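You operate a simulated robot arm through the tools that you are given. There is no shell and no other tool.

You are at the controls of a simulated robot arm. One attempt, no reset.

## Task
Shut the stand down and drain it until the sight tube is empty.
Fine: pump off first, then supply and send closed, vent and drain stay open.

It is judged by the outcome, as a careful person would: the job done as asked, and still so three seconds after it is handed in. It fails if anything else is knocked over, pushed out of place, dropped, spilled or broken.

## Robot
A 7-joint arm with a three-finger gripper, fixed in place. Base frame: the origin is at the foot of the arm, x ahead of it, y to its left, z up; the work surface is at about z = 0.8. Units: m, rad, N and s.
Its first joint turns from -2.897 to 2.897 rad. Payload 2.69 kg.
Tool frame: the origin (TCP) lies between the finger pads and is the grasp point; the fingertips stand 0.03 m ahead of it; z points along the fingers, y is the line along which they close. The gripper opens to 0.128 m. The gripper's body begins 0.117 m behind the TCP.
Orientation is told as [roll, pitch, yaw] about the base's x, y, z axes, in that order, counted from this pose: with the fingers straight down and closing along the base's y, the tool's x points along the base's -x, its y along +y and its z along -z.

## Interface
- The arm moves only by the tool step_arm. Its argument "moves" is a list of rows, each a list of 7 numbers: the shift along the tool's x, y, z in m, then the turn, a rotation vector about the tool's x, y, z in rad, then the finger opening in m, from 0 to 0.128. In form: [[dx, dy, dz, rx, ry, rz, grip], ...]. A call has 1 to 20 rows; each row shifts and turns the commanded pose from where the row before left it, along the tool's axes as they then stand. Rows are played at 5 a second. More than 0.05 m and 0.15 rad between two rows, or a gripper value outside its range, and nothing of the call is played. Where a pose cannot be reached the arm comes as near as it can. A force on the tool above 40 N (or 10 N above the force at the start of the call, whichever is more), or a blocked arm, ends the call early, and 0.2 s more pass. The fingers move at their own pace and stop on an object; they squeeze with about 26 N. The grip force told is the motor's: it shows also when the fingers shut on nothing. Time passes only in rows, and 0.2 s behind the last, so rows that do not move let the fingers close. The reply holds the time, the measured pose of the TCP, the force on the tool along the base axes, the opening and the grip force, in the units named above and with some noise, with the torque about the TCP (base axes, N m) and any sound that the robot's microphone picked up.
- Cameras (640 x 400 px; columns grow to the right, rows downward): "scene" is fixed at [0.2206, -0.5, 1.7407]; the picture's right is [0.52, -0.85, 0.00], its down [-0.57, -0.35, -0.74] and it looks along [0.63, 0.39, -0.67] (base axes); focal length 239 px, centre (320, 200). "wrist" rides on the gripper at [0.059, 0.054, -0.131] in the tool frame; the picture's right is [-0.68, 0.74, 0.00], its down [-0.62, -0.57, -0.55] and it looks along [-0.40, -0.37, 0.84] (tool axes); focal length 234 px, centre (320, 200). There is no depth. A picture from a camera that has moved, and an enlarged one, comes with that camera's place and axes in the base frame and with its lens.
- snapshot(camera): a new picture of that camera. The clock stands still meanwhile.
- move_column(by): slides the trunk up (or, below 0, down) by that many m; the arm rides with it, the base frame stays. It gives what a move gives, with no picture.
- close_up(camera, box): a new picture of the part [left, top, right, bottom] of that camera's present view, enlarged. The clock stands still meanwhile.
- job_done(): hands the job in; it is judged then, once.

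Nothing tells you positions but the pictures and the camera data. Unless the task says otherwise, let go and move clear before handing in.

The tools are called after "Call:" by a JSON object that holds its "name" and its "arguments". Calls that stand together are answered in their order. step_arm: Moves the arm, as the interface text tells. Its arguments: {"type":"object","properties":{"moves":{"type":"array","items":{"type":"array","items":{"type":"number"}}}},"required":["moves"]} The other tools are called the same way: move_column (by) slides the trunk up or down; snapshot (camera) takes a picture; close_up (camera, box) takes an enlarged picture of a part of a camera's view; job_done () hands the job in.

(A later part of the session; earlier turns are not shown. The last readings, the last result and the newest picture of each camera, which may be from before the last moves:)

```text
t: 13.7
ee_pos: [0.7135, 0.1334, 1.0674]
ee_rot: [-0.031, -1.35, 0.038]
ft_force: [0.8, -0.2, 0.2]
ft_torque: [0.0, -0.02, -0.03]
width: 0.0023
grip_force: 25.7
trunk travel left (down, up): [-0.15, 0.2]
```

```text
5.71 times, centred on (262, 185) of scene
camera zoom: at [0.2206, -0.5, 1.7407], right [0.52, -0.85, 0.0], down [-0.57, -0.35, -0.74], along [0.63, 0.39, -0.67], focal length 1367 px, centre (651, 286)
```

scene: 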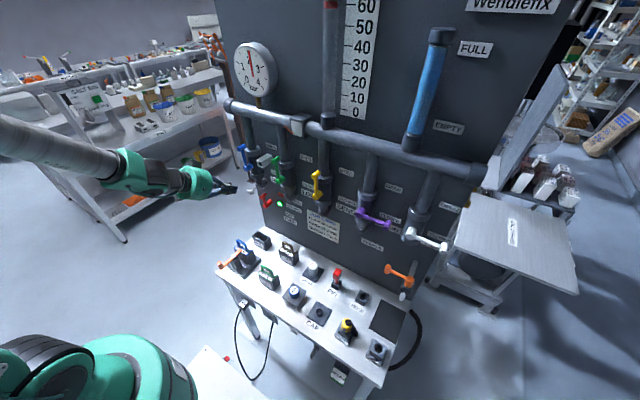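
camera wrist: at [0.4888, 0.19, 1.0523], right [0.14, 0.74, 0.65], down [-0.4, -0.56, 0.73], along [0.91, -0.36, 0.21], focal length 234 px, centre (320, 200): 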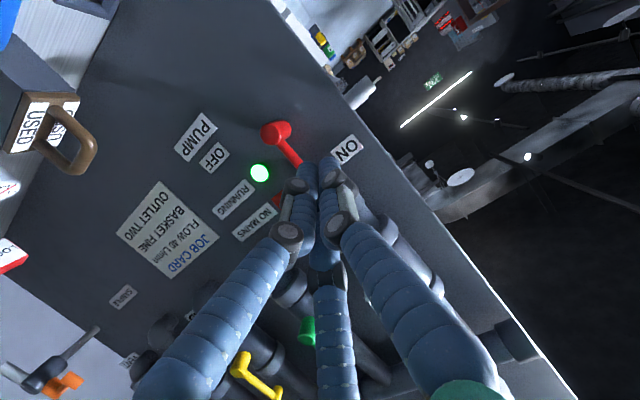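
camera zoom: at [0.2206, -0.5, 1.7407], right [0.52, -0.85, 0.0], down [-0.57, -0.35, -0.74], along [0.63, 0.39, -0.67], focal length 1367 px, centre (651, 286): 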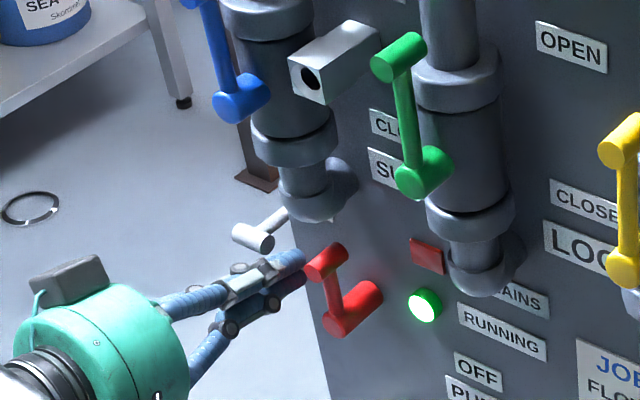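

No contact, and the fingers sit just left of the pump knob. Now I'll push it clockwise (right, then down) along its arc in small steps.

Call:
{"name": "step_arm", "arguments": {"moves": [[-0.0012, -0.0057, -0.0003, 0, 0, 0, 0.0], [-0.0012, -0.0057, -0.0003, 0, 0, 0, 0.0], [-0.002, -0.0062, -0.0005, 0, 0, 0, 0.0], [-0.002, -0.0062, -0.0005, 0, 0, 0, 0.0], [-0.0004, -0.0065, -0.0001, 0, 0, 0, 0.0], [-0.0004, -0.0065, -0.0001, 0, 0, 0, 0.0], [0.0012, -0.0065, 0.0003, 0, 0, 0, 0.0], [0.0013, -0.0065, 0.0003, 0, 0, 0, 0.0], [0.0028, -0.0058, 0.0006, 0, 0, 0, 0.0], [0.0028, -0.0058, 0.0006, 0, 0, 0, 0.0]]}}

Call:
{"name": "close_up", "arguments": {"camera": "wrist", "box": [200, 50, 440, 200]}}

Call:
{"name": "close_up", "arguments": {"camera": "scene", "box": [206, 150, 318, 220]}}

```text
t: 15.8
ee_pos: [0.7147, 0.0721, 1.0693]
ee_rot: [-0.032, -1.349, 0.039]
ft_force: [0.0, 0.5, -0.5]
ft_torque: [0.02, -0.02, -0.02]
width: 0.0021
grip_force: 26.1
trunk travel left (down, up): [-0.15, 0.2]
```

```text
2.67 times, centred on (320, 125) of wrist
camera zoom: at [0.573, 0.1256, 1.041], right [0.14, 0.74, 0.65], down [-0.4, -0.56, 0.72], along [0.91, -0.36, 0.21], focal length 624 px, centre (320, 400)
```

zoom: 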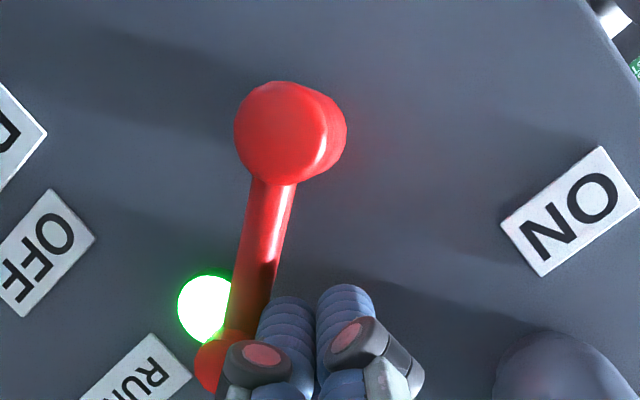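

```text
5.71 times, centred on (262, 185) of scene
camera zoom: at [0.2206, -0.5, 1.7407], right [0.52, -0.85, 0.0], down [-0.57, -0.35, -0.74], along [0.63, 0.39, -0.67], focal length 1367 px, centre (651, 286)
```

zoom: 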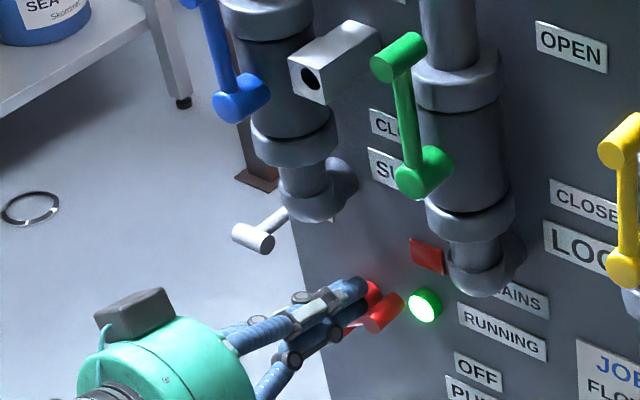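

The lever is about halfway over with almost no resistance, and the RUNNING lamp is still lit. I'll carry on down the arc to OFF.

Call:
{"name": "step_arm", "arguments": {"moves": [[0.0057, -0.005, 0.0013, 0, 0, 0, 0.0], [0.0057, -0.005, 0.0013, 0, 0, 0, 0.0], [0.0053, -0.0036, 0.0012, 0, 0, 0, 0.0], [0.0053, -0.0036, 0.0012, 0, 0, 0, 0.0], [0.004, -0.001, 0.0009, 0, 0, 0, 0.0], [0, 0, 0, 0, 0, 0, 0.0]]}}

Call:
{"name": "close_up", "arguments": {"camera": "wrist", "box": [200, 50, 440, 200]}}

Call:
{"name": "close_up", "arguments": {"camera": "scene", "box": [206, 150, 318, 220]}}

```text
t: 17.2
ee_pos: [0.7129, 0.0547, 1.0448]
ee_rot: [-0.035, -1.354, 0.042]
ft_force: [-3.4, 8.9, 18.9]
ft_torque: [-0.01, -0.39, 0.2]
width: 0.0019
grip_force: 25.5
trunk travel left (down, up): [-0.15, 0.2]
```

```text
2.67 times, centred on (320, 125) of wrist
camera zoom: at [0.5731, 0.107, 1.0164], right [0.14, 0.74, 0.66], down [-0.4, -0.56, 0.72], along [0.91, -0.36, 0.22], focal length 624 px, centre (320, 400)
```

zoom: 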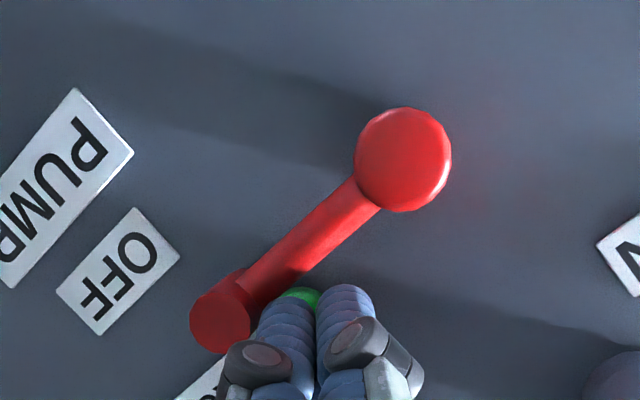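

```text
5.71 times, centred on (262, 185) of scene
camera zoom: at [0.2206, -0.5, 1.7407], right [0.52, -0.85, 0.0], down [-0.57, -0.35, -0.74], along [0.63, 0.39, -0.67], focal length 1367 px, centre (651, 286)
```

zoom: 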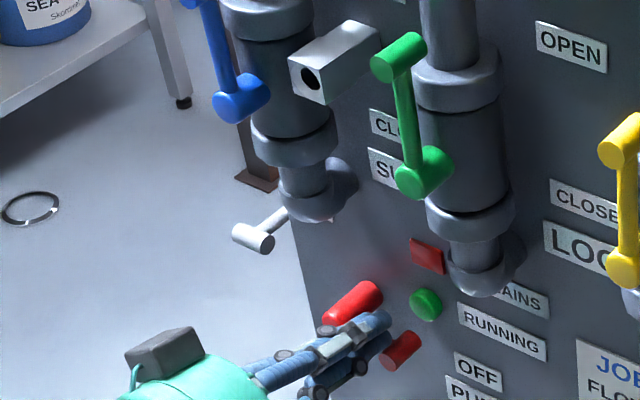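

The RUNNING lamp has gone dark and the lever is against its OFF stop, so the pump is off first as asked. I'll back straight out and go up to the left of the blue SUPPLY knob.

Call:
{"name": "step_arm", "arguments": {"moves": [[-0.0059, 0, -0.0013, 0, 0, 0, 0.0], [0.0082, 0, -0.0368, 0, 0, 0, 0.0], [0.0082, 0, -0.0368, 0, 0, 0, 0.0], [0.0083, 0, -0.0367, 0, 0, 0, 0.0], [0, 0, 0, 0, 0, 0, 0.0], [-0.0383, 0.0139, -0.0086, 0, 0, 0, 0.0], [-0.0383, 0.0139, -0.0086, 0, 0, 0, 0.0], [-0.0383, 0.0139, -0.0086, 0, 0, 0, 0.0], [-0.0383, 0.0139, -0.0086, 0, 0, 0, 0.0], [-0.0383, 0.0139, -0.0086, 0, 0, 0, 0.0], [-0.0383, 0.0139, -0.0086, 0, 0, 0, 0.0], [-0.0383, 0.0139, -0.0086, 0, 0, 0, 0.0], [0, 0, 0, 0, 0, 0, 0.0]]}}

Call:
{"name": "snapshot", "arguments": {"camera": "scene"}}

Call:
{"name": "snapshot", "arguments": {"camera": "wrist"}}

Call:
{"name": "close_up", "arguments": {"camera": "scene", "box": [206, 150, 318, 220]}}

Call:
{"name": "close_up", "arguments": {"camera": "scene", "box": [300, 0, 460, 100]}}

```text
t: 20.1
ee_pos: [0.6015, 0.1556, 1.3232]
ee_rot: [-0.032, -1.349, 0.038]
ft_force: [-0.1, -0.7, 0.1]
ft_torque: [-0.04, 0.01, 0.04]
width: 0.0022
grip_force: 25.9
trunk travel left (down, up): [-0.15, 0.2]
```

```text
taken
```

scene: 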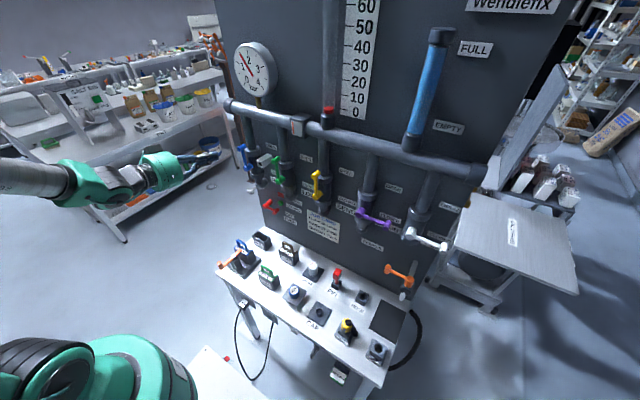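

```text
taken
camera wrist: at [0.4612, 0.2072, 1.2958], right [0.14, 0.74, 0.65], down [-0.4, -0.56, 0.73], along [0.91, -0.36, 0.21], focal length 234 px, centre (320, 200)
```

wrist: 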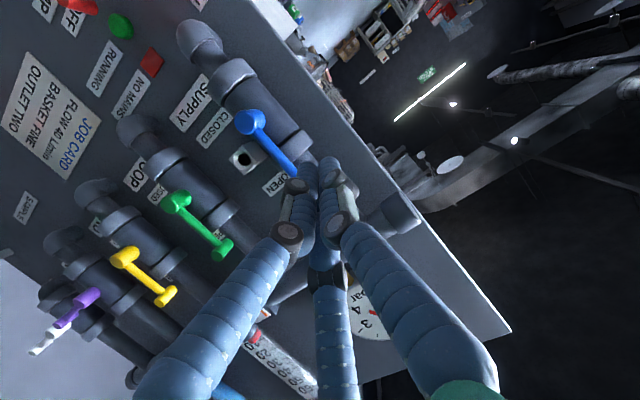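

```text
5.71 times, centred on (262, 185) of scene
camera zoom: at [0.2206, -0.5, 1.7407], right [0.52, -0.85, 0.0], down [-0.57, -0.35, -0.74], along [0.63, 0.39, -0.67], focal length 1367 px, centre (651, 286)
```

zoom: 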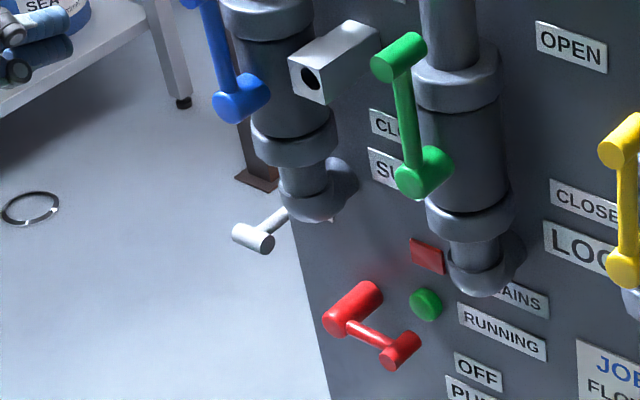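

```text
4.00 times, centred on (380, 50) of scene
camera zoom: at [0.2206, -0.5, 1.7407], right [0.52, -0.85, 0.0], down [-0.57, -0.35, -0.74], along [0.63, 0.39, -0.67], focal length 957 px, centre (80, 800)
```

zoom: 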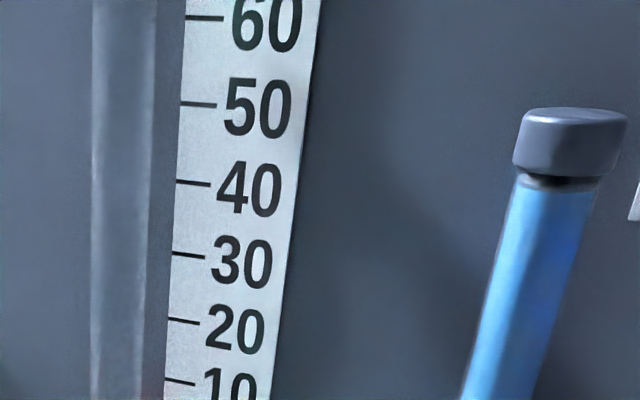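

The pump lever rests at OFF, the flow float has dropped to 0 and the sight tube is still full. Next I'll move in to the left side of the blue SUPPLY knob.

Call:
{"name": "step_arm", "arguments": {"moves": [[-0.0046, -0.0005, 0.0178, 0, 0, 0, 0.0], [-0.0046, -0.0005, 0.0178, 0, 0, 0, 0.0], [-0.0046, -0.0005, 0.0178, 0, 0, 0, 0.0], [-0.0046, -0.0005, 0.0178, 0, 0, 0, 0.0], [0, 0, 0, 0, 0, 0, 0.0]]}}

Call:
{"name": "close_up", "arguments": {"camera": "wrist", "box": [200, 50, 440, 200]}}

Call:
{"name": "close_up", "arguments": {"camera": "scene", "box": [206, 120, 318, 190]}}

```text
t: 21.2
ee_pos: [0.6744, 0.1526, 1.327]
ee_rot: [-0.032, -1.349, 0.038]
ft_force: [-0.5, 0.7, -1.3]
ft_torque: [0.0, -0.01, -0.04]
width: 0.0019
grip_force: 26.4
trunk travel left (down, up): [-0.15, 0.2]
```

```text
2.67 times, centred on (320, 125) of wrist
camera zoom: at [0.5337, 0.2046, 1.2997], right [0.14, 0.74, 0.65], down [-0.4, -0.56, 0.73], along [0.91, -0.36, 0.21], focal length 624 px, centre (320, 400)
```

zoom: 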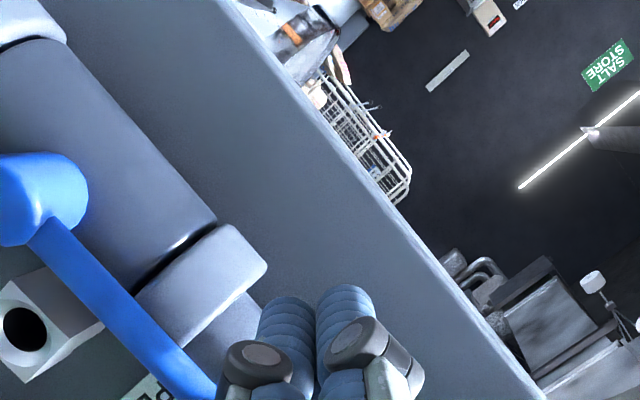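

```text
5.71 times, centred on (262, 155) of scene
camera zoom: at [0.2206, -0.5, 1.7407], right [0.52, -0.85, 0.0], down [-0.57, -0.35, -0.74], along [0.63, 0.39, -0.67], focal length 1367 px, centre (651, 457)
```

zoom: 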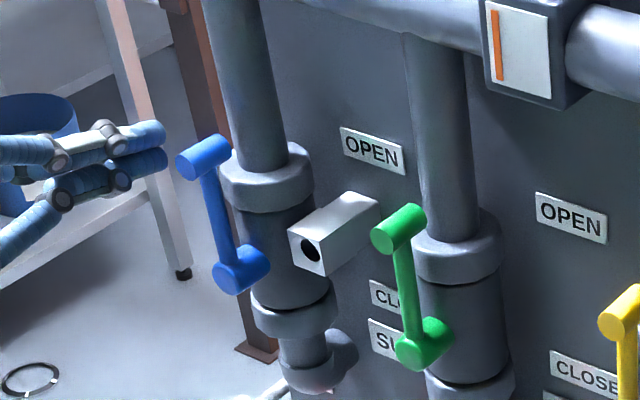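

The fingers are just left of the blue knob with no contact. I'll push SUPPLY clockwise along its arc.

Call:
{"name": "step_arm", "arguments": {"moves": [[0.0005, -0.0093, 0.0001, 0, 0, 0, 0.0], [0.0005, -0.0093, 0.0001, 0, 0, 0, 0.0], [-0.0015, -0.0105, -0.0003, 0, 0, 0, 0.0], [-0.0015, -0.0105, -0.0003, 0, 0, 0, 0.0], [0.001, -0.0106, 0.0002, 0, 0, 0, 0.0], [0.001, -0.0106, 0.0002, 0, 0, 0, 0.0], [0.0036, -0.01, 0.0008, 0, 0, 0, 0.0], [0.0036, -0.01, 0.0008, 0, 0, 0, 0.0]]}}

Call:
{"name": "close_up", "arguments": {"camera": "wrist", "box": [200, 50, 440, 200]}}

Call:
{"name": "close_up", "arguments": {"camera": "scene", "box": [206, 120, 318, 190]}}

```text
t: 23.1
ee_pos: [0.6745, 0.0689, 1.3186]
ee_rot: [-0.033, -1.351, 0.039]
ft_force: [-0.1, -0.2, 0.0]
ft_torque: [-0.02, 0.02, -0.01]
width: 0.0023
grip_force: 26.3
trunk travel left (down, up): [-0.15, 0.2]
```

```text
2.67 times, centred on (320, 125) of wrist
camera zoom: at [0.5339, 0.1224, 1.2907], right [0.14, 0.74, 0.65], down [-0.4, -0.56, 0.72], along [0.91, -0.36, 0.21], focal length 624 px, centre (320, 400)
```

zoom: 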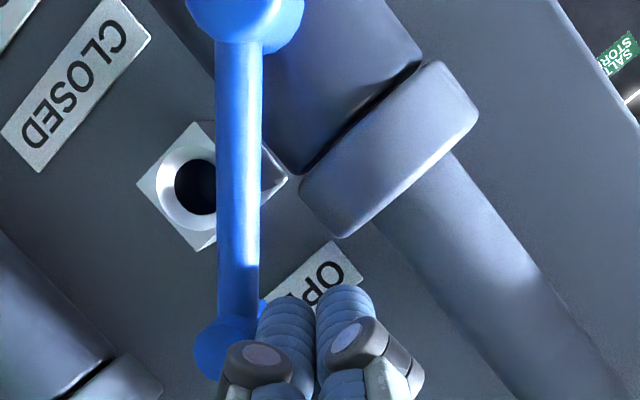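

```text
5.71 times, centred on (262, 155) of scene
camera zoom: at [0.2206, -0.5, 1.7407], right [0.52, -0.85, 0.0], down [-0.57, -0.35, -0.74], along [0.63, 0.39, -0.67], focal length 1367 px, centre (651, 457)
```

zoom: 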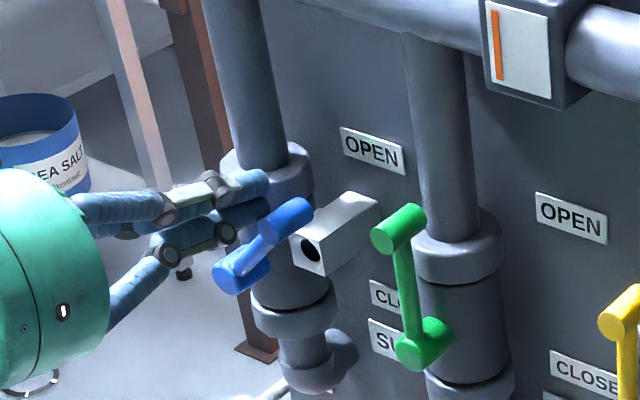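

SUPPLY is turning freely and is about halfway. I'll continue down to the CLOSED position.

Call:
{"name": "step_arm", "arguments": {"moves": [[0.0061, -0.0087, 0.0014, 0, 0, 0, 0.0], [0.0061, -0.0087, 0.0014, 0, 0, 0, 0.0], [0.008, -0.0068, 0.0018, 0, 0, 0, 0.0], [0.008, -0.0068, 0.0018, 0, 0, 0, 0.0], [0.0085, -0.0035, 0.0019, 0, 0, 0, 0.0], [0.006, -0.0015, 0.0013, 0, 0, 0, 0.0], [0.003, 0, 0.0007, 0, 0, 0, 0.0], [0, 0, 0, 0, 0, 0, 0.0]]}}

Call:
{"name": "close_up", "arguments": {"camera": "wrist", "box": [200, 50, 440, 200]}}

Call:
{"name": "close_up", "arguments": {"camera": "scene", "box": [206, 120, 318, 190]}}

```text
t: 24.9
ee_pos: [0.6746, 0.0342, 1.2721]
ee_rot: [-0.033, -1.35, 0.038]
ft_force: [0.2, 1.0, 0.9]
ft_torque: [-0.03, 0.0, -0.04]
width: 0.0023
grip_force: 26.3
trunk travel left (down, up): [-0.15, 0.2]
```

```text
2.67 times, centred on (320, 125) of wrist
camera zoom: at [0.5343, 0.0867, 1.2443], right [0.14, 0.74, 0.65], down [-0.4, -0.56, 0.73], along [0.91, -0.36, 0.21], focal length 624 px, centre (320, 400)
```

zoom: 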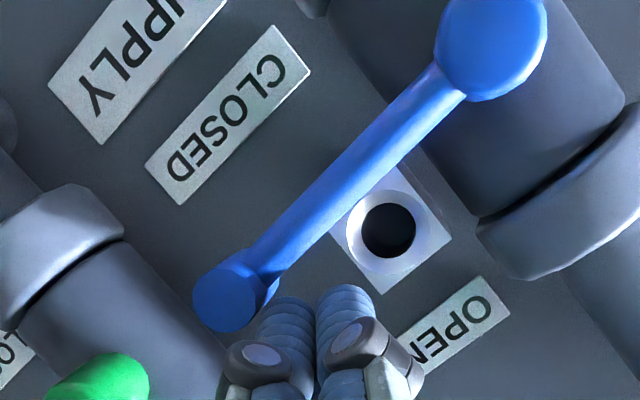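

```text
5.71 times, centred on (262, 155) of scene
camera zoom: at [0.2206, -0.5, 1.7407], right [0.52, -0.85, 0.0], down [-0.57, -0.35, -0.74], along [0.63, 0.39, -0.67], focal length 1367 px, centre (651, 457)
```

zoom: 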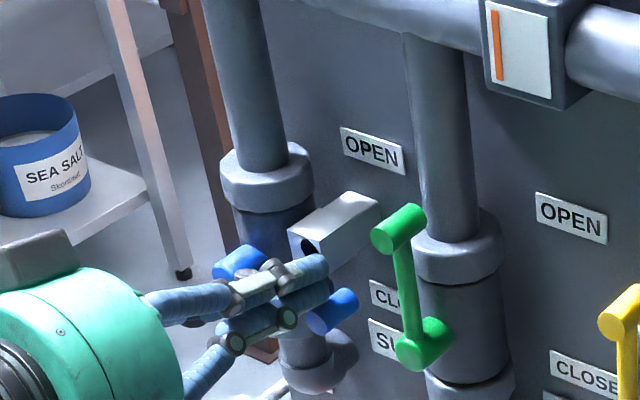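

SUPPLY is about 7° short of horizontal and there's no stop force yet. I'll press it down gently in small steps until it seats.

Call:
{"name": "step_arm", "arguments": {"moves": [[0.004, 0.0005, 0.0009, 0, 0, 0, 0.0], [0.004, 0.0005, 0.0009, 0, 0, 0, 0.0], [0.003, 0, 0.0007, 0, 0, 0, 0.0], [0, 0, 0, 0, 0, 0, 0.0]]}}

Call:
{"name": "close_up", "arguments": {"camera": "wrist", "box": [200, 50, 440, 200]}}

```text
t: 25.9
ee_pos: [0.6774, 0.0371, 1.2684]
ee_rot: [-0.033, -1.363, 0.04]
ft_force: [3.0, 3.5, 8.3]
ft_torque: [0.05, -0.3, 0.12]
width: 0.0022
grip_force: 26.5
trunk travel left (down, up): [-0.15, 0.2]
stopped in row 4: the force on the tool passed its limit at 41 N (the readings are from after the stop); the commanded pose is now the measured one
```

```text
2.67 times, centred on (320, 125) of wrist
camera zoom: at [0.537, 0.0886, 1.2375], right [0.13, 0.74, 0.66], down [-0.41, -0.56, 0.72], along [0.9, -0.36, 0.23], focal length 624 px, centre (320, 400)
```

zoom: 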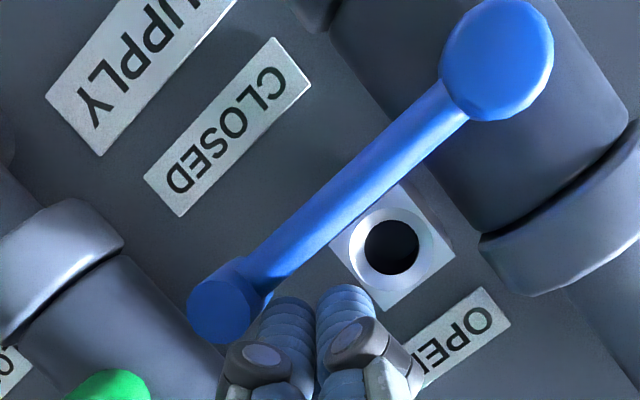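

SUPPLY has hit its stop: it reads CLOSED, with the limit tripping at 41 N. I'll lift off slightly, back out, and move over to the left of the yellow SEND knob.

Call:
{"name": "step_arm", "arguments": {"moves": [[-0.006, 0, -0.0013, 0, 0, 0, 0.0], [0.0078, 0, -0.0367, 0, 0, 0, 0.0], [0.0078, 0, -0.0367, 0, 0.013, 0, 0.0], [-0.0106, -0.0368, -0.0022, 0, 0, 0, 0.0], [-0.0106, -0.0368, -0.0022, 0, 0, 0, 0.0], [-0.0106, -0.0368, -0.0022, 0, 0, 0, 0.0], [-0.0106, -0.0368, -0.0022, 0, 0, 0, 0.0], [-0.0106, -0.0368, -0.0022, 0, 0, 0, 0.0], [0, 0, 0, 0, 0, 0, 0.0]]}}

Call:
{"name": "close_up", "arguments": {"camera": "scene", "box": [206, 120, 366, 220]}}

Call:
{"name": "snapshot", "arguments": {"camera": "wrist"}}

```text
t: 27.9
ee_pos: [0.603, -0.1477, 1.3277]
ee_rot: [-0.028, -1.344, 0.036]
ft_force: [0.4, 0.6, 0.5]
ft_torque: [0.01, -0.01, 0.03]
width: 0.0023
grip_force: 26.1
trunk travel left (down, up): [-0.15, 0.2]
```

```text
4.00 times, centred on (286, 170) of scene
camera zoom: at [0.2206, -0.5, 1.7407], right [0.52, -0.85, 0.0], down [-0.57, -0.35, -0.74], along [0.63, 0.39, -0.67], focal length 957 px, centre (456, 320)
```

zoom: 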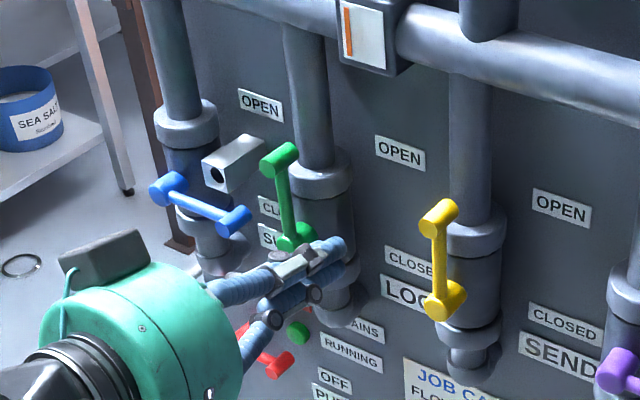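

```text
taken
camera wrist: at [0.4621, -0.0951, 1.3001], right [0.15, 0.74, 0.65], down [-0.39, -0.56, 0.73], along [0.91, -0.36, 0.21], focal length 234 px, centre (320, 200)
```

wrist: 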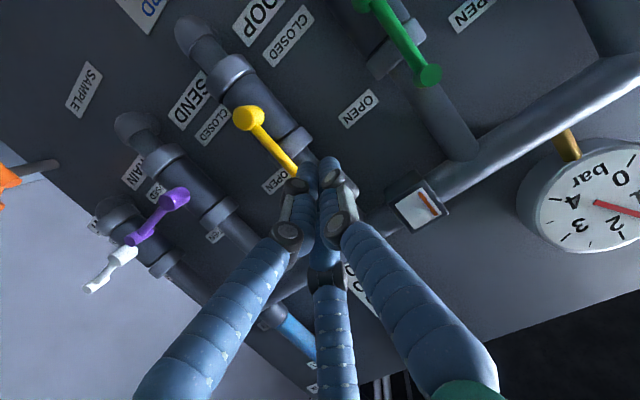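

Blue SUPPLY now lies level at CLOSED, and the pump lever is still at OFF. I'll move in to the left of the yellow SEND knob.

Call:
{"name": "step_arm", "arguments": {"moves": [[-0.004, 0, 0.0176, 0, 0, 0, 0.0], [-0.004, 0, 0.0176, 0, 0, 0, 0.0], [-0.004, 0, 0.0176, 0, 0, 0, 0.0], [-0.004, 0, 0.0176, 0, 0, 0, 0.0], [0, 0, 0, 0, 0, 0, 0.0]]}}

Call:
{"name": "close_up", "arguments": {"camera": "wrist", "box": [200, 50, 440, 200]}}

Call:
{"name": "close_up", "arguments": {"camera": "scene", "box": [256, 140, 368, 210]}}

```text
t: 29.1
ee_pos: [0.6777, -0.1477, 1.3256]
ee_rot: [-0.03, -1.345, 0.036]
ft_force: [0.5, -0.1, -0.6]
ft_torque: [-0.01, -0.08, 0.0]
width: 0.0021
grip_force: 25.6
trunk travel left (down, up): [-0.15, 0.2]
```

```text
2.67 times, centred on (320, 125) of wrist
camera zoom: at [0.5373, -0.0955, 1.2977], right [0.15, 0.74, 0.65], down [-0.39, -0.56, 0.73], along [0.91, -0.36, 0.21], focal length 624 px, centre (320, 400)
```

zoom: 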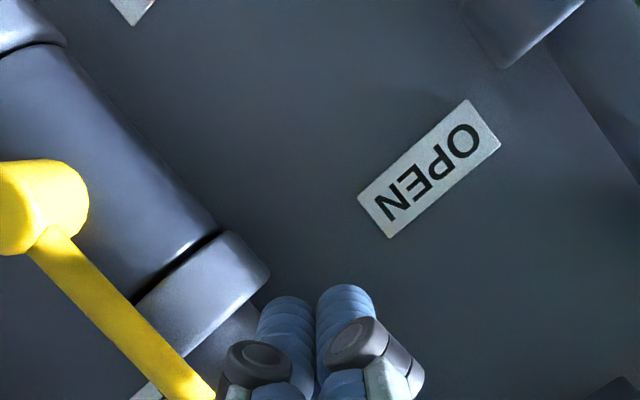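

```text
5.71 times, centred on (312, 175) of scene
camera zoom: at [0.2206, -0.5, 1.7407], right [0.52, -0.85, 0.0], down [-0.57, -0.35, -0.74], along [0.63, 0.39, -0.67], focal length 1367 px, centre (366, 343)
```

zoom: 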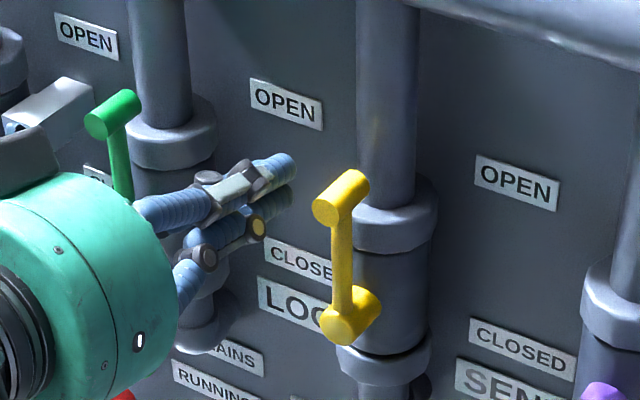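

The fingers are left of the yellow knob and nothing is touching. The same arc closes SEND.

Call:
{"name": "step_arm", "arguments": {"moves": [[0.0005, -0.0093, -0.003, 0, 0, 0, 0.0], [0.0005, -0.0093, 0.0001, 0, 0, 0, 0.0], [-0.002, -0.0105, -0.0004, 0, 0, 0, 0.0], [-0.002, -0.0105, -0.0004, 0, 0, 0, 0.0], [0.001, -0.0106, 0.0002, 0, 0, 0, 0.0], [0.001, -0.0106, 0.0002, 0, 0, 0, 0.0], [0.0036, -0.01, 0.0008, 0, 0, 0, 0.0], [0.0036, -0.01, 0.0008, 0, 0, 0, 0.0], [0.0061, -0.0087, 0.0014, 0, 0, 0, 0.0], [0.0061, -0.0087, 0.0014, 0, 0, 0, 0.0], [0.008, -0.0068, 0.0018, 0, 0, 0, 0.0], [0.008, -0.0068, 0.0018, 0, 0, 0, 0.0], [0.0085, -0.0035, 0.0019, 0, 0, 0, 0.0], [0.006, -0.0015, 0.0013, 0, 0, 0, 0.0], [0.003, 0, 0.0007, 0, 0, 0, 0.0], [0, 0, 0, 0, 0, 0, 0.0]]}}

Call:
{"name": "close_up", "arguments": {"camera": "wrist", "box": [200, 50, 440, 200]}}

Call:
{"name": "close_up", "arguments": {"camera": "scene", "box": [256, 140, 368, 210]}}

```text
t: 32.5
ee_pos: [0.6726, -0.2661, 1.275]
ee_rot: [-0.03, -1.345, 0.036]
ft_force: [0.1, -0.5, 0.2]
ft_torque: [-0.01, 0.03, 0.01]
width: 0.0022
grip_force: 25.6
trunk travel left (down, up): [-0.15, 0.2]
```

```text
2.67 times, centred on (320, 125) of wrist
camera zoom: at [0.5318, -0.2132, 1.2475], right [0.15, 0.74, 0.65], down [-0.39, -0.56, 0.73], along [0.91, -0.36, 0.21], focal length 624 px, centre (320, 400)
```

zoom: 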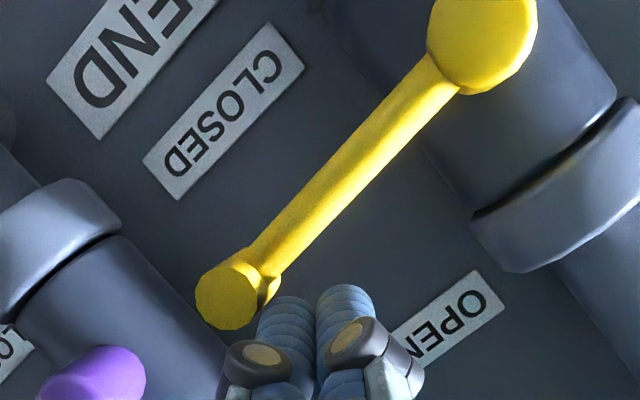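

```text
5.71 times, centred on (312, 175) of scene
camera zoom: at [0.2206, -0.5, 1.7407], right [0.52, -0.85, 0.0], down [-0.57, -0.35, -0.74], along [0.63, 0.39, -0.67], focal length 1367 px, centre (366, 343)
```

zoom: 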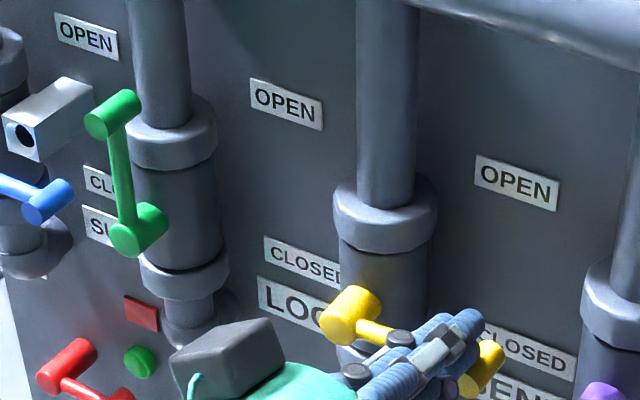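

SEND is almost level, and as with SUPPLY there's no stop force yet. I'll press it down gently until it seats.

Call:
{"name": "step_arm", "arguments": {"moves": [[0.004, 0, 0.0009, 0, 0, 0, 0.0], [0.003, 0, 0.0007, 0, 0, 0, 0.0], [0.003, 0, 0.0007, 0, 0, 0, 0.0], [0.002, 0, 0.0005, 0, 0, 0, 0.0], [0, 0, 0, 0, 0, 0, 0.0]]}}

Call:
{"name": "close_up", "arguments": {"camera": "wrist", "box": [200, 50, 440, 200]}}

```text
t: 33.7
ee_pos: [0.6731, -0.2658, 1.2681]
ee_rot: [-0.044, -1.352, 0.05]
ft_force: [-0.9, 0.0, 34.0]
ft_torque: [-0.24, -0.78, 0.0]
width: 0.0019
grip_force: 25.3
trunk travel left (down, up): [-0.15, 0.2]
```

```text
2.67 times, centred on (320, 125) of wrist
camera zoom: at [0.5325, -0.2132, 1.239], right [0.14, 0.74, 0.65], down [-0.4, -0.56, 0.73], along [0.91, -0.36, 0.22], focal length 624 px, centre (320, 400)
```

zoom: 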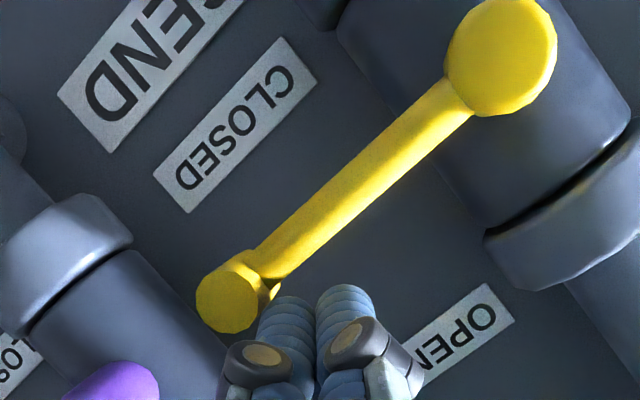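

SEND is seated at CLOSED, with 34 N of reaction against the stop. I'll lift off, back out, and move right to look at the purple DRAIN and white VENT levers.

Call:
{"name": "step_arm", "arguments": {"moves": [[-0.0117, 0, -0.0027, 0, 0, 0, 0.0], [0.009, 0, -0.039, 0, 0, 0, 0.0], [0.009, 0, -0.039, 0, 0, 0, 0.0], [0.01, -0.03, 0.002, 0, 0, 0, 0.0], [0.01, -0.03, 0.002, 0, 0, 0, 0.0], [0.01, -0.03, 0.002, 0, 0, 0, 0.0], [0.01, -0.03, 0.002, 0, 0, 0, 0.0], [0, 0, 0, 0, 0, 0, 0.0]]}}

Call:
{"name": "snapshot", "arguments": {"camera": "wrist"}}

Call:
{"name": "snapshot", "arguments": {"camera": "scene"}}

```text
t: 35.5
ee_pos: [0.5949, -0.3873, 1.2366]
ee_rot: [-0.026, -1.346, 0.034]
ft_force: [0.1, -0.2, 0.0]
ft_torque: [-0.01, -0.03, 0.07]
width: 0.0022
grip_force: 25.2
trunk travel left (down, up): [-0.15, 0.2]
```

```text
taken
camera wrist: at [0.4546, -0.3361, 1.2074], right [0.15, 0.74, 0.66], down [-0.39, -0.56, 0.73], along [0.91, -0.36, 0.21], focal length 234 px, centre (320, 200)
```

wrist: 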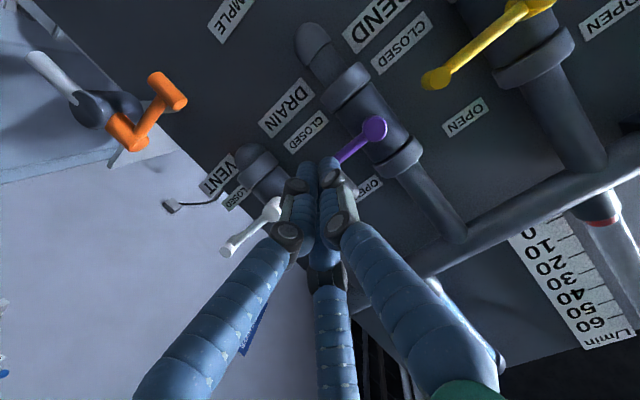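

```text
taken
```

scene: 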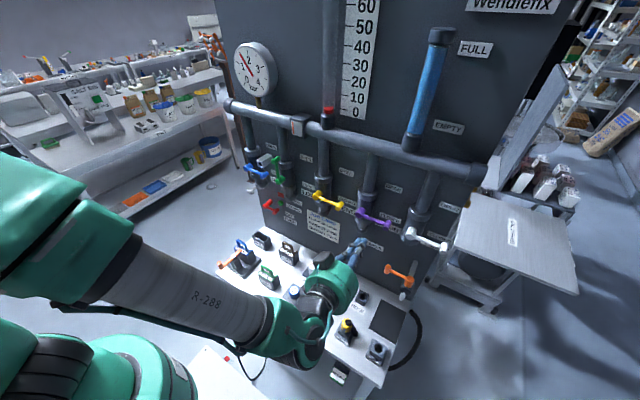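

SUPPLY, SEND and PUMP all read closed or off, and the white VENT knob measures about (0.686, -0.573, 1.244). I'll move below and in front of it, because opening VENT means pushing the knob up from underneath.

Call:
{"name": "step_arm", "arguments": {"moves": [[0.0055, -0.036, 0.0022, 0, 0, 0, 0.0], [0.0055, -0.036, 0.0022, 0, 0, 0, 0.0], [0.0055, -0.036, 0.0022, 0, 0, 0, 0.0], [0.0055, -0.036, 0.0022, 0, 0, 0, 0.0], [0.0055, -0.036, 0.0022, 0, 0, 0, 0.0], [0, 0, 0, 0, 0, 0, 0.0]]}}

Call:
{"name": "snapshot", "arguments": {"camera": "wrist"}}

Call:
{"name": "snapshot", "arguments": {"camera": "scene"}}

Call:
{"name": "close_up", "arguments": {"camera": "scene", "box": [360, 190, 488, 270]}}

```text
t: 36.9
ee_pos: [0.6004, -0.5674, 1.2055]
ee_rot: [-0.023, -1.346, 0.034]
ft_force: [0.4, -0.1, -0.5]
ft_torque: [0.0, -0.06, 0.03]
width: 0.0022
grip_force: 25.9
trunk travel left (down, up): [-0.15, 0.2]
```

```text
taken
camera wrist: at [0.4584, -0.515, 1.177], right [0.15, 0.74, 0.66], down [-0.39, -0.56, 0.73], along [0.91, -0.36, 0.21], focal length 234 px, centre (320, 200)
```

wrist: 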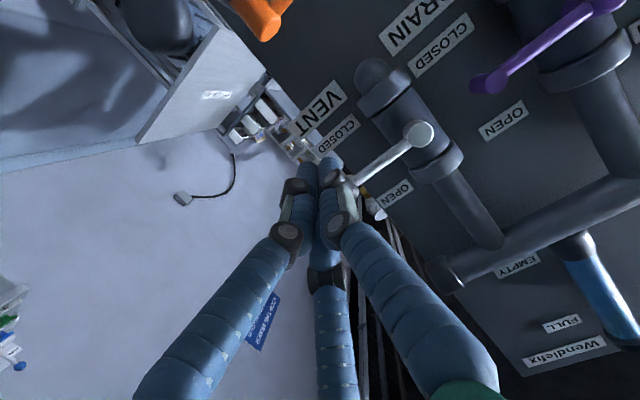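

```text
taken
```

scene: 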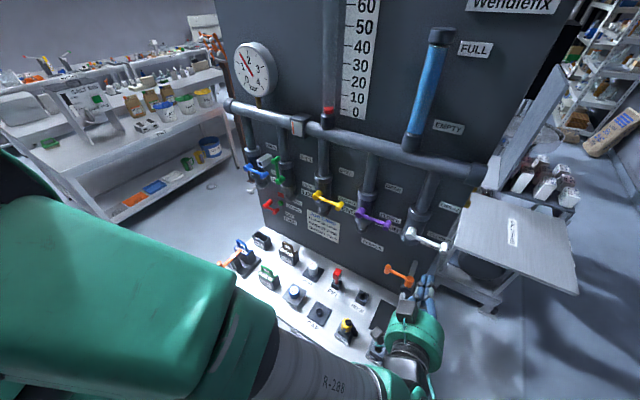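

```text
5.00 times, centred on (424, 230) of scene
camera zoom: at [0.2206, -0.5, 1.7407], right [0.52, -0.85, 0.0], down [-0.57, -0.35, -0.74], along [0.63, 0.39, -0.67], focal length 1196 px, centre (-200, 50)
```

zoom: 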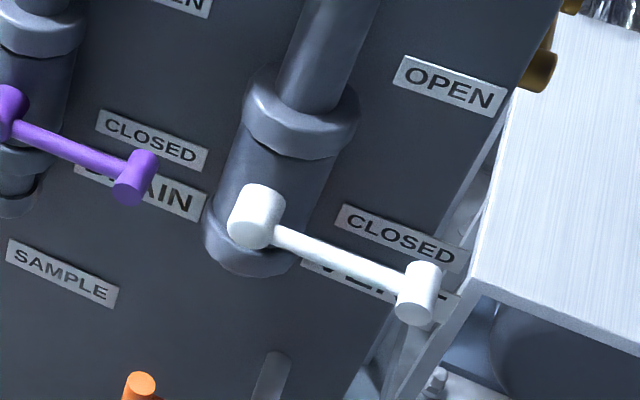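

The fingers are below and in front of the white VENT knob. I'll slide forward beneath it.

Call:
{"name": "step_arm", "arguments": {"moves": [[-0.0049, 0, 0.0179, 0, 0, 0, 0.0], [-0.0049, 0, 0.0179, 0, 0, 0, 0.0], [-0.0049, 0, 0.0179, 0, 0, 0, 0.0], [-0.0049, 0, 0.0179, 0, 0, 0, 0.0], [0, 0, 0, 0, 0, 0, 0.0]]}}

Call:
{"name": "close_up", "arguments": {"camera": "wrist", "box": [240, 70, 480, 220]}}

Call:
{"name": "close_up", "arguments": {"camera": "scene", "box": [380, 200, 492, 270]}}

```text
t: 38.1
ee_pos: [0.6756, -0.5662, 1.2095]
ee_rot: [-0.03, -1.346, 0.038]
ft_force: [0.5, -0.7, -0.1]
ft_torque: [0.01, -0.01, -0.03]
width: 0.0026
grip_force: 26.1
trunk travel left (down, up): [-0.15, 0.2]
```

```text
2.67 times, centred on (360, 145) of wrist
camera zoom: at [0.5349, -0.5128, 1.1818], right [0.15, 0.74, 0.65], down [-0.39, -0.56, 0.73], along [0.91, -0.36, 0.21], focal length 624 px, centre (213, 347)
```

zoom: 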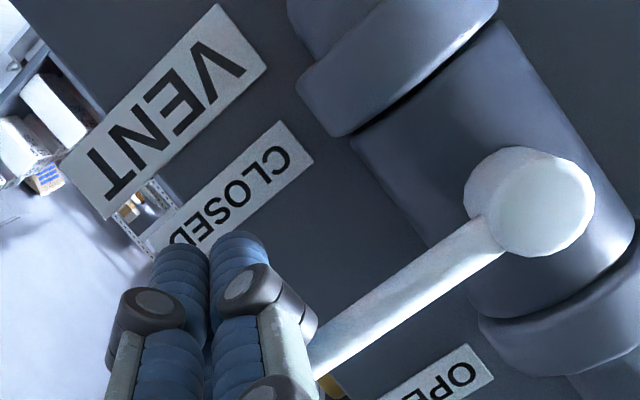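

```text
5.71 times, centred on (436, 235) of scene
camera zoom: at [0.2206, -0.5, 1.7407], right [0.52, -0.85, 0.0], down [-0.57, -0.35, -0.74], along [0.63, 0.39, -0.67], focal length 1367 px, centre (-343, 0)
```

zoom: 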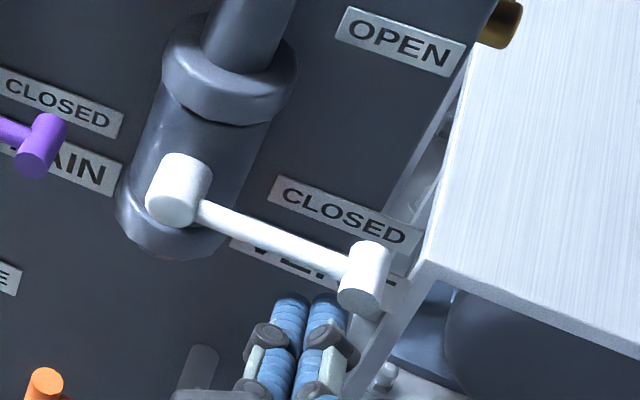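

The fingers sit under the VENT lever near its knob. I'll push it up along its arc towards OPEN.

Call:
{"name": "step_arm", "arguments": {"moves": [[-0.0063, -0.0003, -0.0014, 0, 0, 0, 0.0], [-0.0063, -0.0003, -0.0014, 0, 0, 0, 0.0], [-0.0103, -0.0019, -0.0024, 0, 0, 0, 0.0], [-0.0103, -0.0019, -0.0024, 0, 0, 0, 0.0], [-0.0103, 0.0009, -0.0024, 0, 0, 0, 0.0], [-0.0103, 0.0009, -0.0024, 0, 0, 0, 0.0], [-0.0098, 0.0036, -0.0023, 0, 0, 0, 0.0], [-0.0098, 0.0036, -0.0023, 0, 0, 0, 0.0]]}}

Call:
{"name": "close_up", "arguments": {"camera": "wrist", "box": [240, 70, 480, 220]}}

Call:
{"name": "close_up", "arguments": {"camera": "scene", "box": [380, 180, 492, 250]}}

```text
t: 39.9
ee_pos: [0.6735, -0.561, 1.2853]
ee_rot: [-0.032, -1.345, 0.037]
ft_force: [-0.6, 1.2, 0.1]
ft_torque: [0.03, 0.05, -0.05]
width: 0.002
grip_force: 31.9
trunk travel left (down, up): [-0.15, 0.2]
```

```text
2.67 times, centred on (360, 145) of wrist
camera zoom: at [0.5334, -0.5085, 1.2572], right [0.15, 0.74, 0.65], down [-0.39, -0.56, 0.73], along [0.91, -0.36, 0.21], focal length 624 px, centre (213, 347)
```

zoom: 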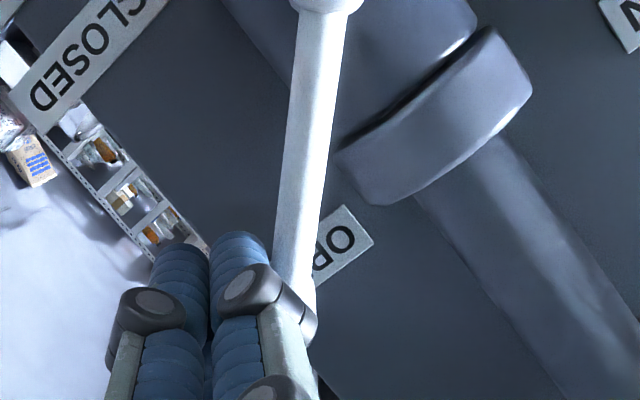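

```text
5.71 times, centred on (436, 215) of scene
camera zoom: at [0.2206, -0.5, 1.7407], right [0.52, -0.85, 0.0], down [-0.57, -0.35, -0.74], along [0.63, 0.39, -0.67], focal length 1367 px, centre (-343, 114)
```

zoom: 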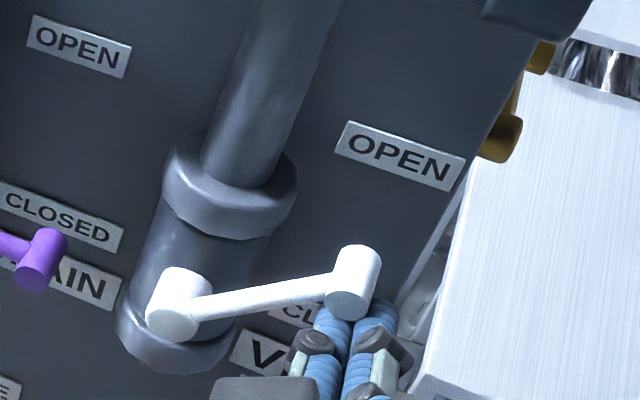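

VENT is about halfway up and moving freely. I'll continue to the OPEN position.

Call:
{"name": "step_arm", "arguments": {"moves": [[-0.0086, 0.0061, -0.002, 0, 0, 0, 0.0], [-0.0086, 0.0061, -0.002, 0, 0, 0, 0.0], [-0.0067, 0.0082, -0.0015, 0, 0, 0, 0.0], [-0.0067, 0.0082, -0.0015, 0, 0, 0, 0.0], [-0.0045, 0.0097, -0.001, 0, 0, 0, 0.0], [-0.0035, 0.0097, -0.0008, 0, 0, 0, 0.0], [0, 0.004, 0, 0, 0, 0, 0.0], [0, 0, 0, 0, 0, 0, 0.0]]}}

Call:
{"name": "close_up", "arguments": {"camera": "wrist", "box": [240, 70, 480, 220]}}

Call:
{"name": "close_up", "arguments": {"camera": "scene", "box": [380, 160, 492, 230]}}

```text
t: 41.8
ee_pos: [0.6734, -0.5145, 1.3247]
ee_rot: [-0.025, -1.345, 0.025]
ft_force: [3.2, -15.3, -4.9]
ft_torque: [-0.1, 0.16, -0.23]
width: 0.0021
grip_force: 31.5
trunk travel left (down, up): [-0.15, 0.2]
stopped in row 8: the force on the tool passed its limit at 41 N (the readings are from after the stop); the commanded pose is now the measured one
```

```text
2.67 times, centred on (360, 145) of wrist
camera zoom: at [0.5324, -0.4619, 1.2964], right [0.15, 0.74, 0.65], down [-0.4, -0.56, 0.73], along [0.91, -0.37, 0.21], focal length 624 px, centre (213, 347)
```

zoom: 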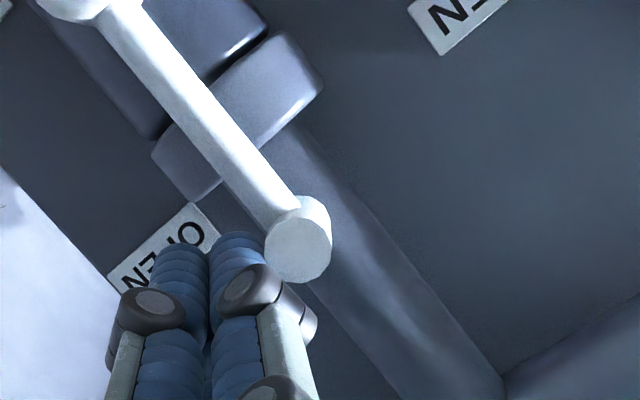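

```text
5.71 times, centred on (436, 195) of scene
camera zoom: at [0.2206, -0.5, 1.7407], right [0.52, -0.85, 0.0], down [-0.57, -0.35, -0.74], along [0.63, 0.39, -0.67], focal length 1367 px, centre (-343, 229)
```

zoom: 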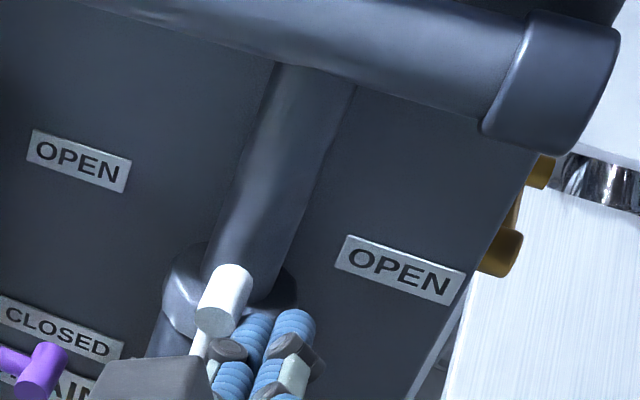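

VENT is upright at OPEN and against its stop. I'll ease off to the right, back out, and move below the purple DRAIN knob.

Call:
{"name": "step_arm", "arguments": {"moves": [[0, -0.006, 0, 0, 0, 0, 0.0], [0.0083, 0, -0.036, 0, 0, 0, 0.0], [0.0083, 0, -0.036, 0, 0, 0, 0.0], [0.028, 0.0259, 0.0064, 0, 0, 0, 0.0], [0.028, 0.0259, 0.0064, 0, 0, 0, 0.0], [0.028, 0.0259, 0.0064, 0, 0, 0, 0.0], [0.028, 0.0259, 0.0064, 0, 0, 0, 0.0], [0, 0, 0, 0, 0, 0, 0.0]]}}

Call:
{"name": "snapshot", "arguments": {"camera": "wrist"}}

Call:
{"name": "snapshot", "arguments": {"camera": "scene"}}

Call:
{"name": "close_up", "arguments": {"camera": "scene", "box": [340, 160, 468, 240]}}

```text
t: 43.6
ee_pos: [0.6, -0.4156, 1.2107]
ee_rot: [-0.032, -1.345, 0.036]
ft_force: [0.8, 0.5, 1.1]
ft_torque: [-0.05, 0.0, 0.01]
width: 0.0021
grip_force: 31.3
trunk travel left (down, up): [-0.15, 0.2]
```

```text
taken
camera wrist: at [0.4602, -0.3634, 1.1828], right [0.15, 0.74, 0.65], down [-0.4, -0.56, 0.73], along [0.91, -0.37, 0.21], focal length 234 px, centre (320, 200)
```

wrist: 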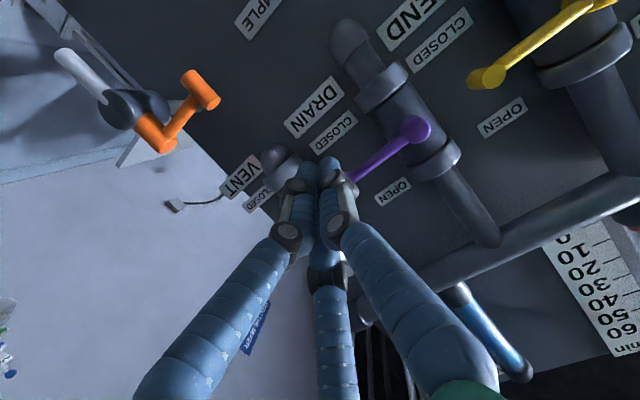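

```text
taken
```

scene: 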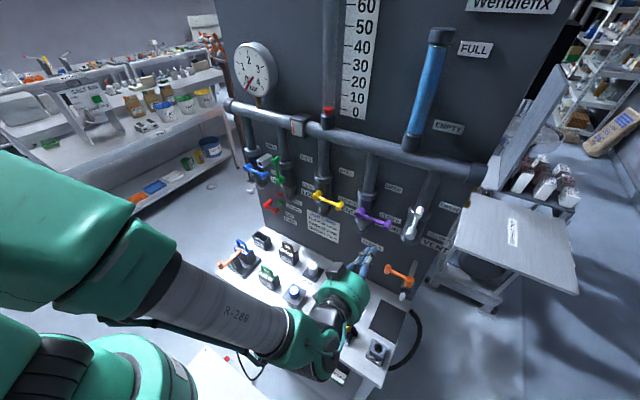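

```text
5.00 times, centred on (404, 200) of scene
camera zoom: at [0.2206, -0.5, 1.7407], right [0.52, -0.85, 0.0], down [-0.57, -0.35, -0.74], along [0.63, 0.39, -0.67], focal length 1196 px, centre (-100, 200)
```

zoom: 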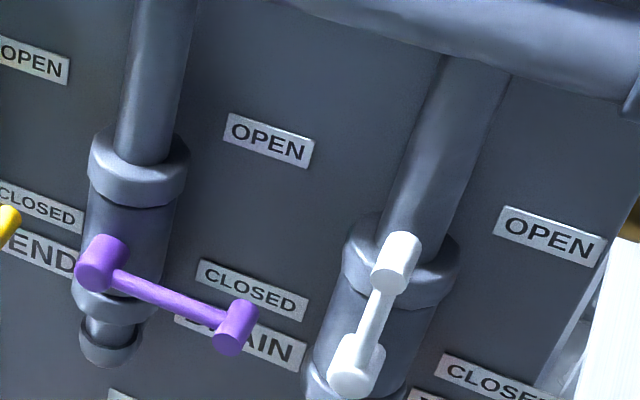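

VENT stands upright at OPEN and the header pressure has fallen to about zero. I'll slide in beneath the purple DRAIN lever.

Call:
{"name": "step_arm", "arguments": {"moves": [[-0.0044, -0.0005, 0.0179, 0, 0, 0, 0.0], [-0.0044, -0.0005, 0.0179, 0, 0, 0, 0.0], [-0.0044, -0.0005, 0.0179, 0, 0, 0, 0.0], [-0.0044, -0.0005, 0.0179, 0, 0, 0, 0.0], [0, 0, 0, 0, 0, 0, 0.0]]}}

Call:
{"name": "close_up", "arguments": {"camera": "wrist", "box": [240, 70, 480, 220]}}

Call:
{"name": "close_up", "arguments": {"camera": "scene", "box": [330, 180, 442, 250]}}

```text
t: 44.8
ee_pos: [0.6725, -0.4169, 1.2127]
ee_rot: [-0.033, -1.347, 0.032]
ft_force: [-0.4, -0.2, -0.4]
ft_torque: [0.04, 0.02, 0.01]
width: 0.0021
grip_force: 31.4
trunk travel left (down, up): [-0.15, 0.2]
```

```text
2.67 times, centred on (360, 145) of wrist
camera zoom: at [0.5325, -0.3641, 1.1847], right [0.15, 0.74, 0.65], down [-0.4, -0.56, 0.73], along [0.91, -0.37, 0.21], focal length 624 px, centre (213, 347)
```

zoom: 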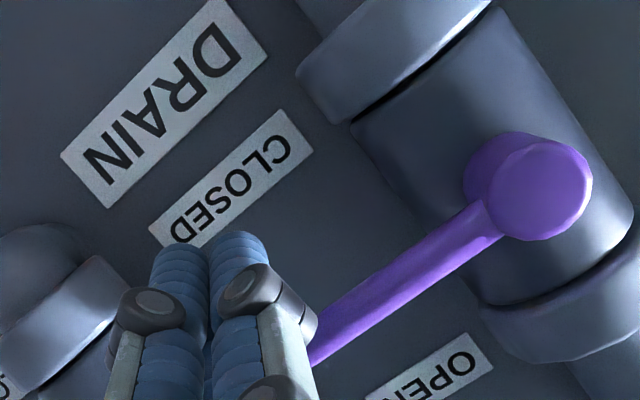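

```text
5.71 times, centred on (386, 215) of scene
camera zoom: at [0.2206, -0.5, 1.7407], right [0.52, -0.85, 0.0], down [-0.57, -0.35, -0.74], along [0.63, 0.39, -0.67], focal length 1367 px, centre (-57, 114)
```

zoom: 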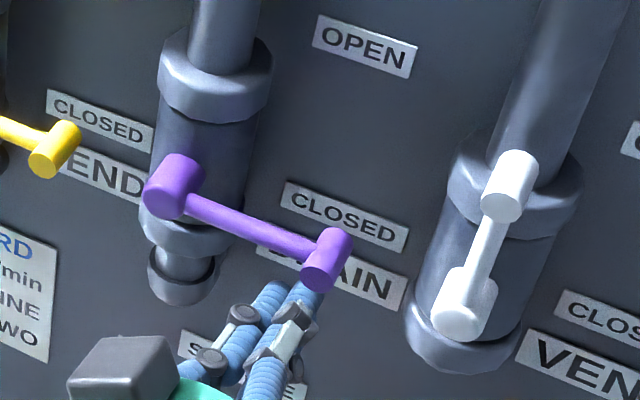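

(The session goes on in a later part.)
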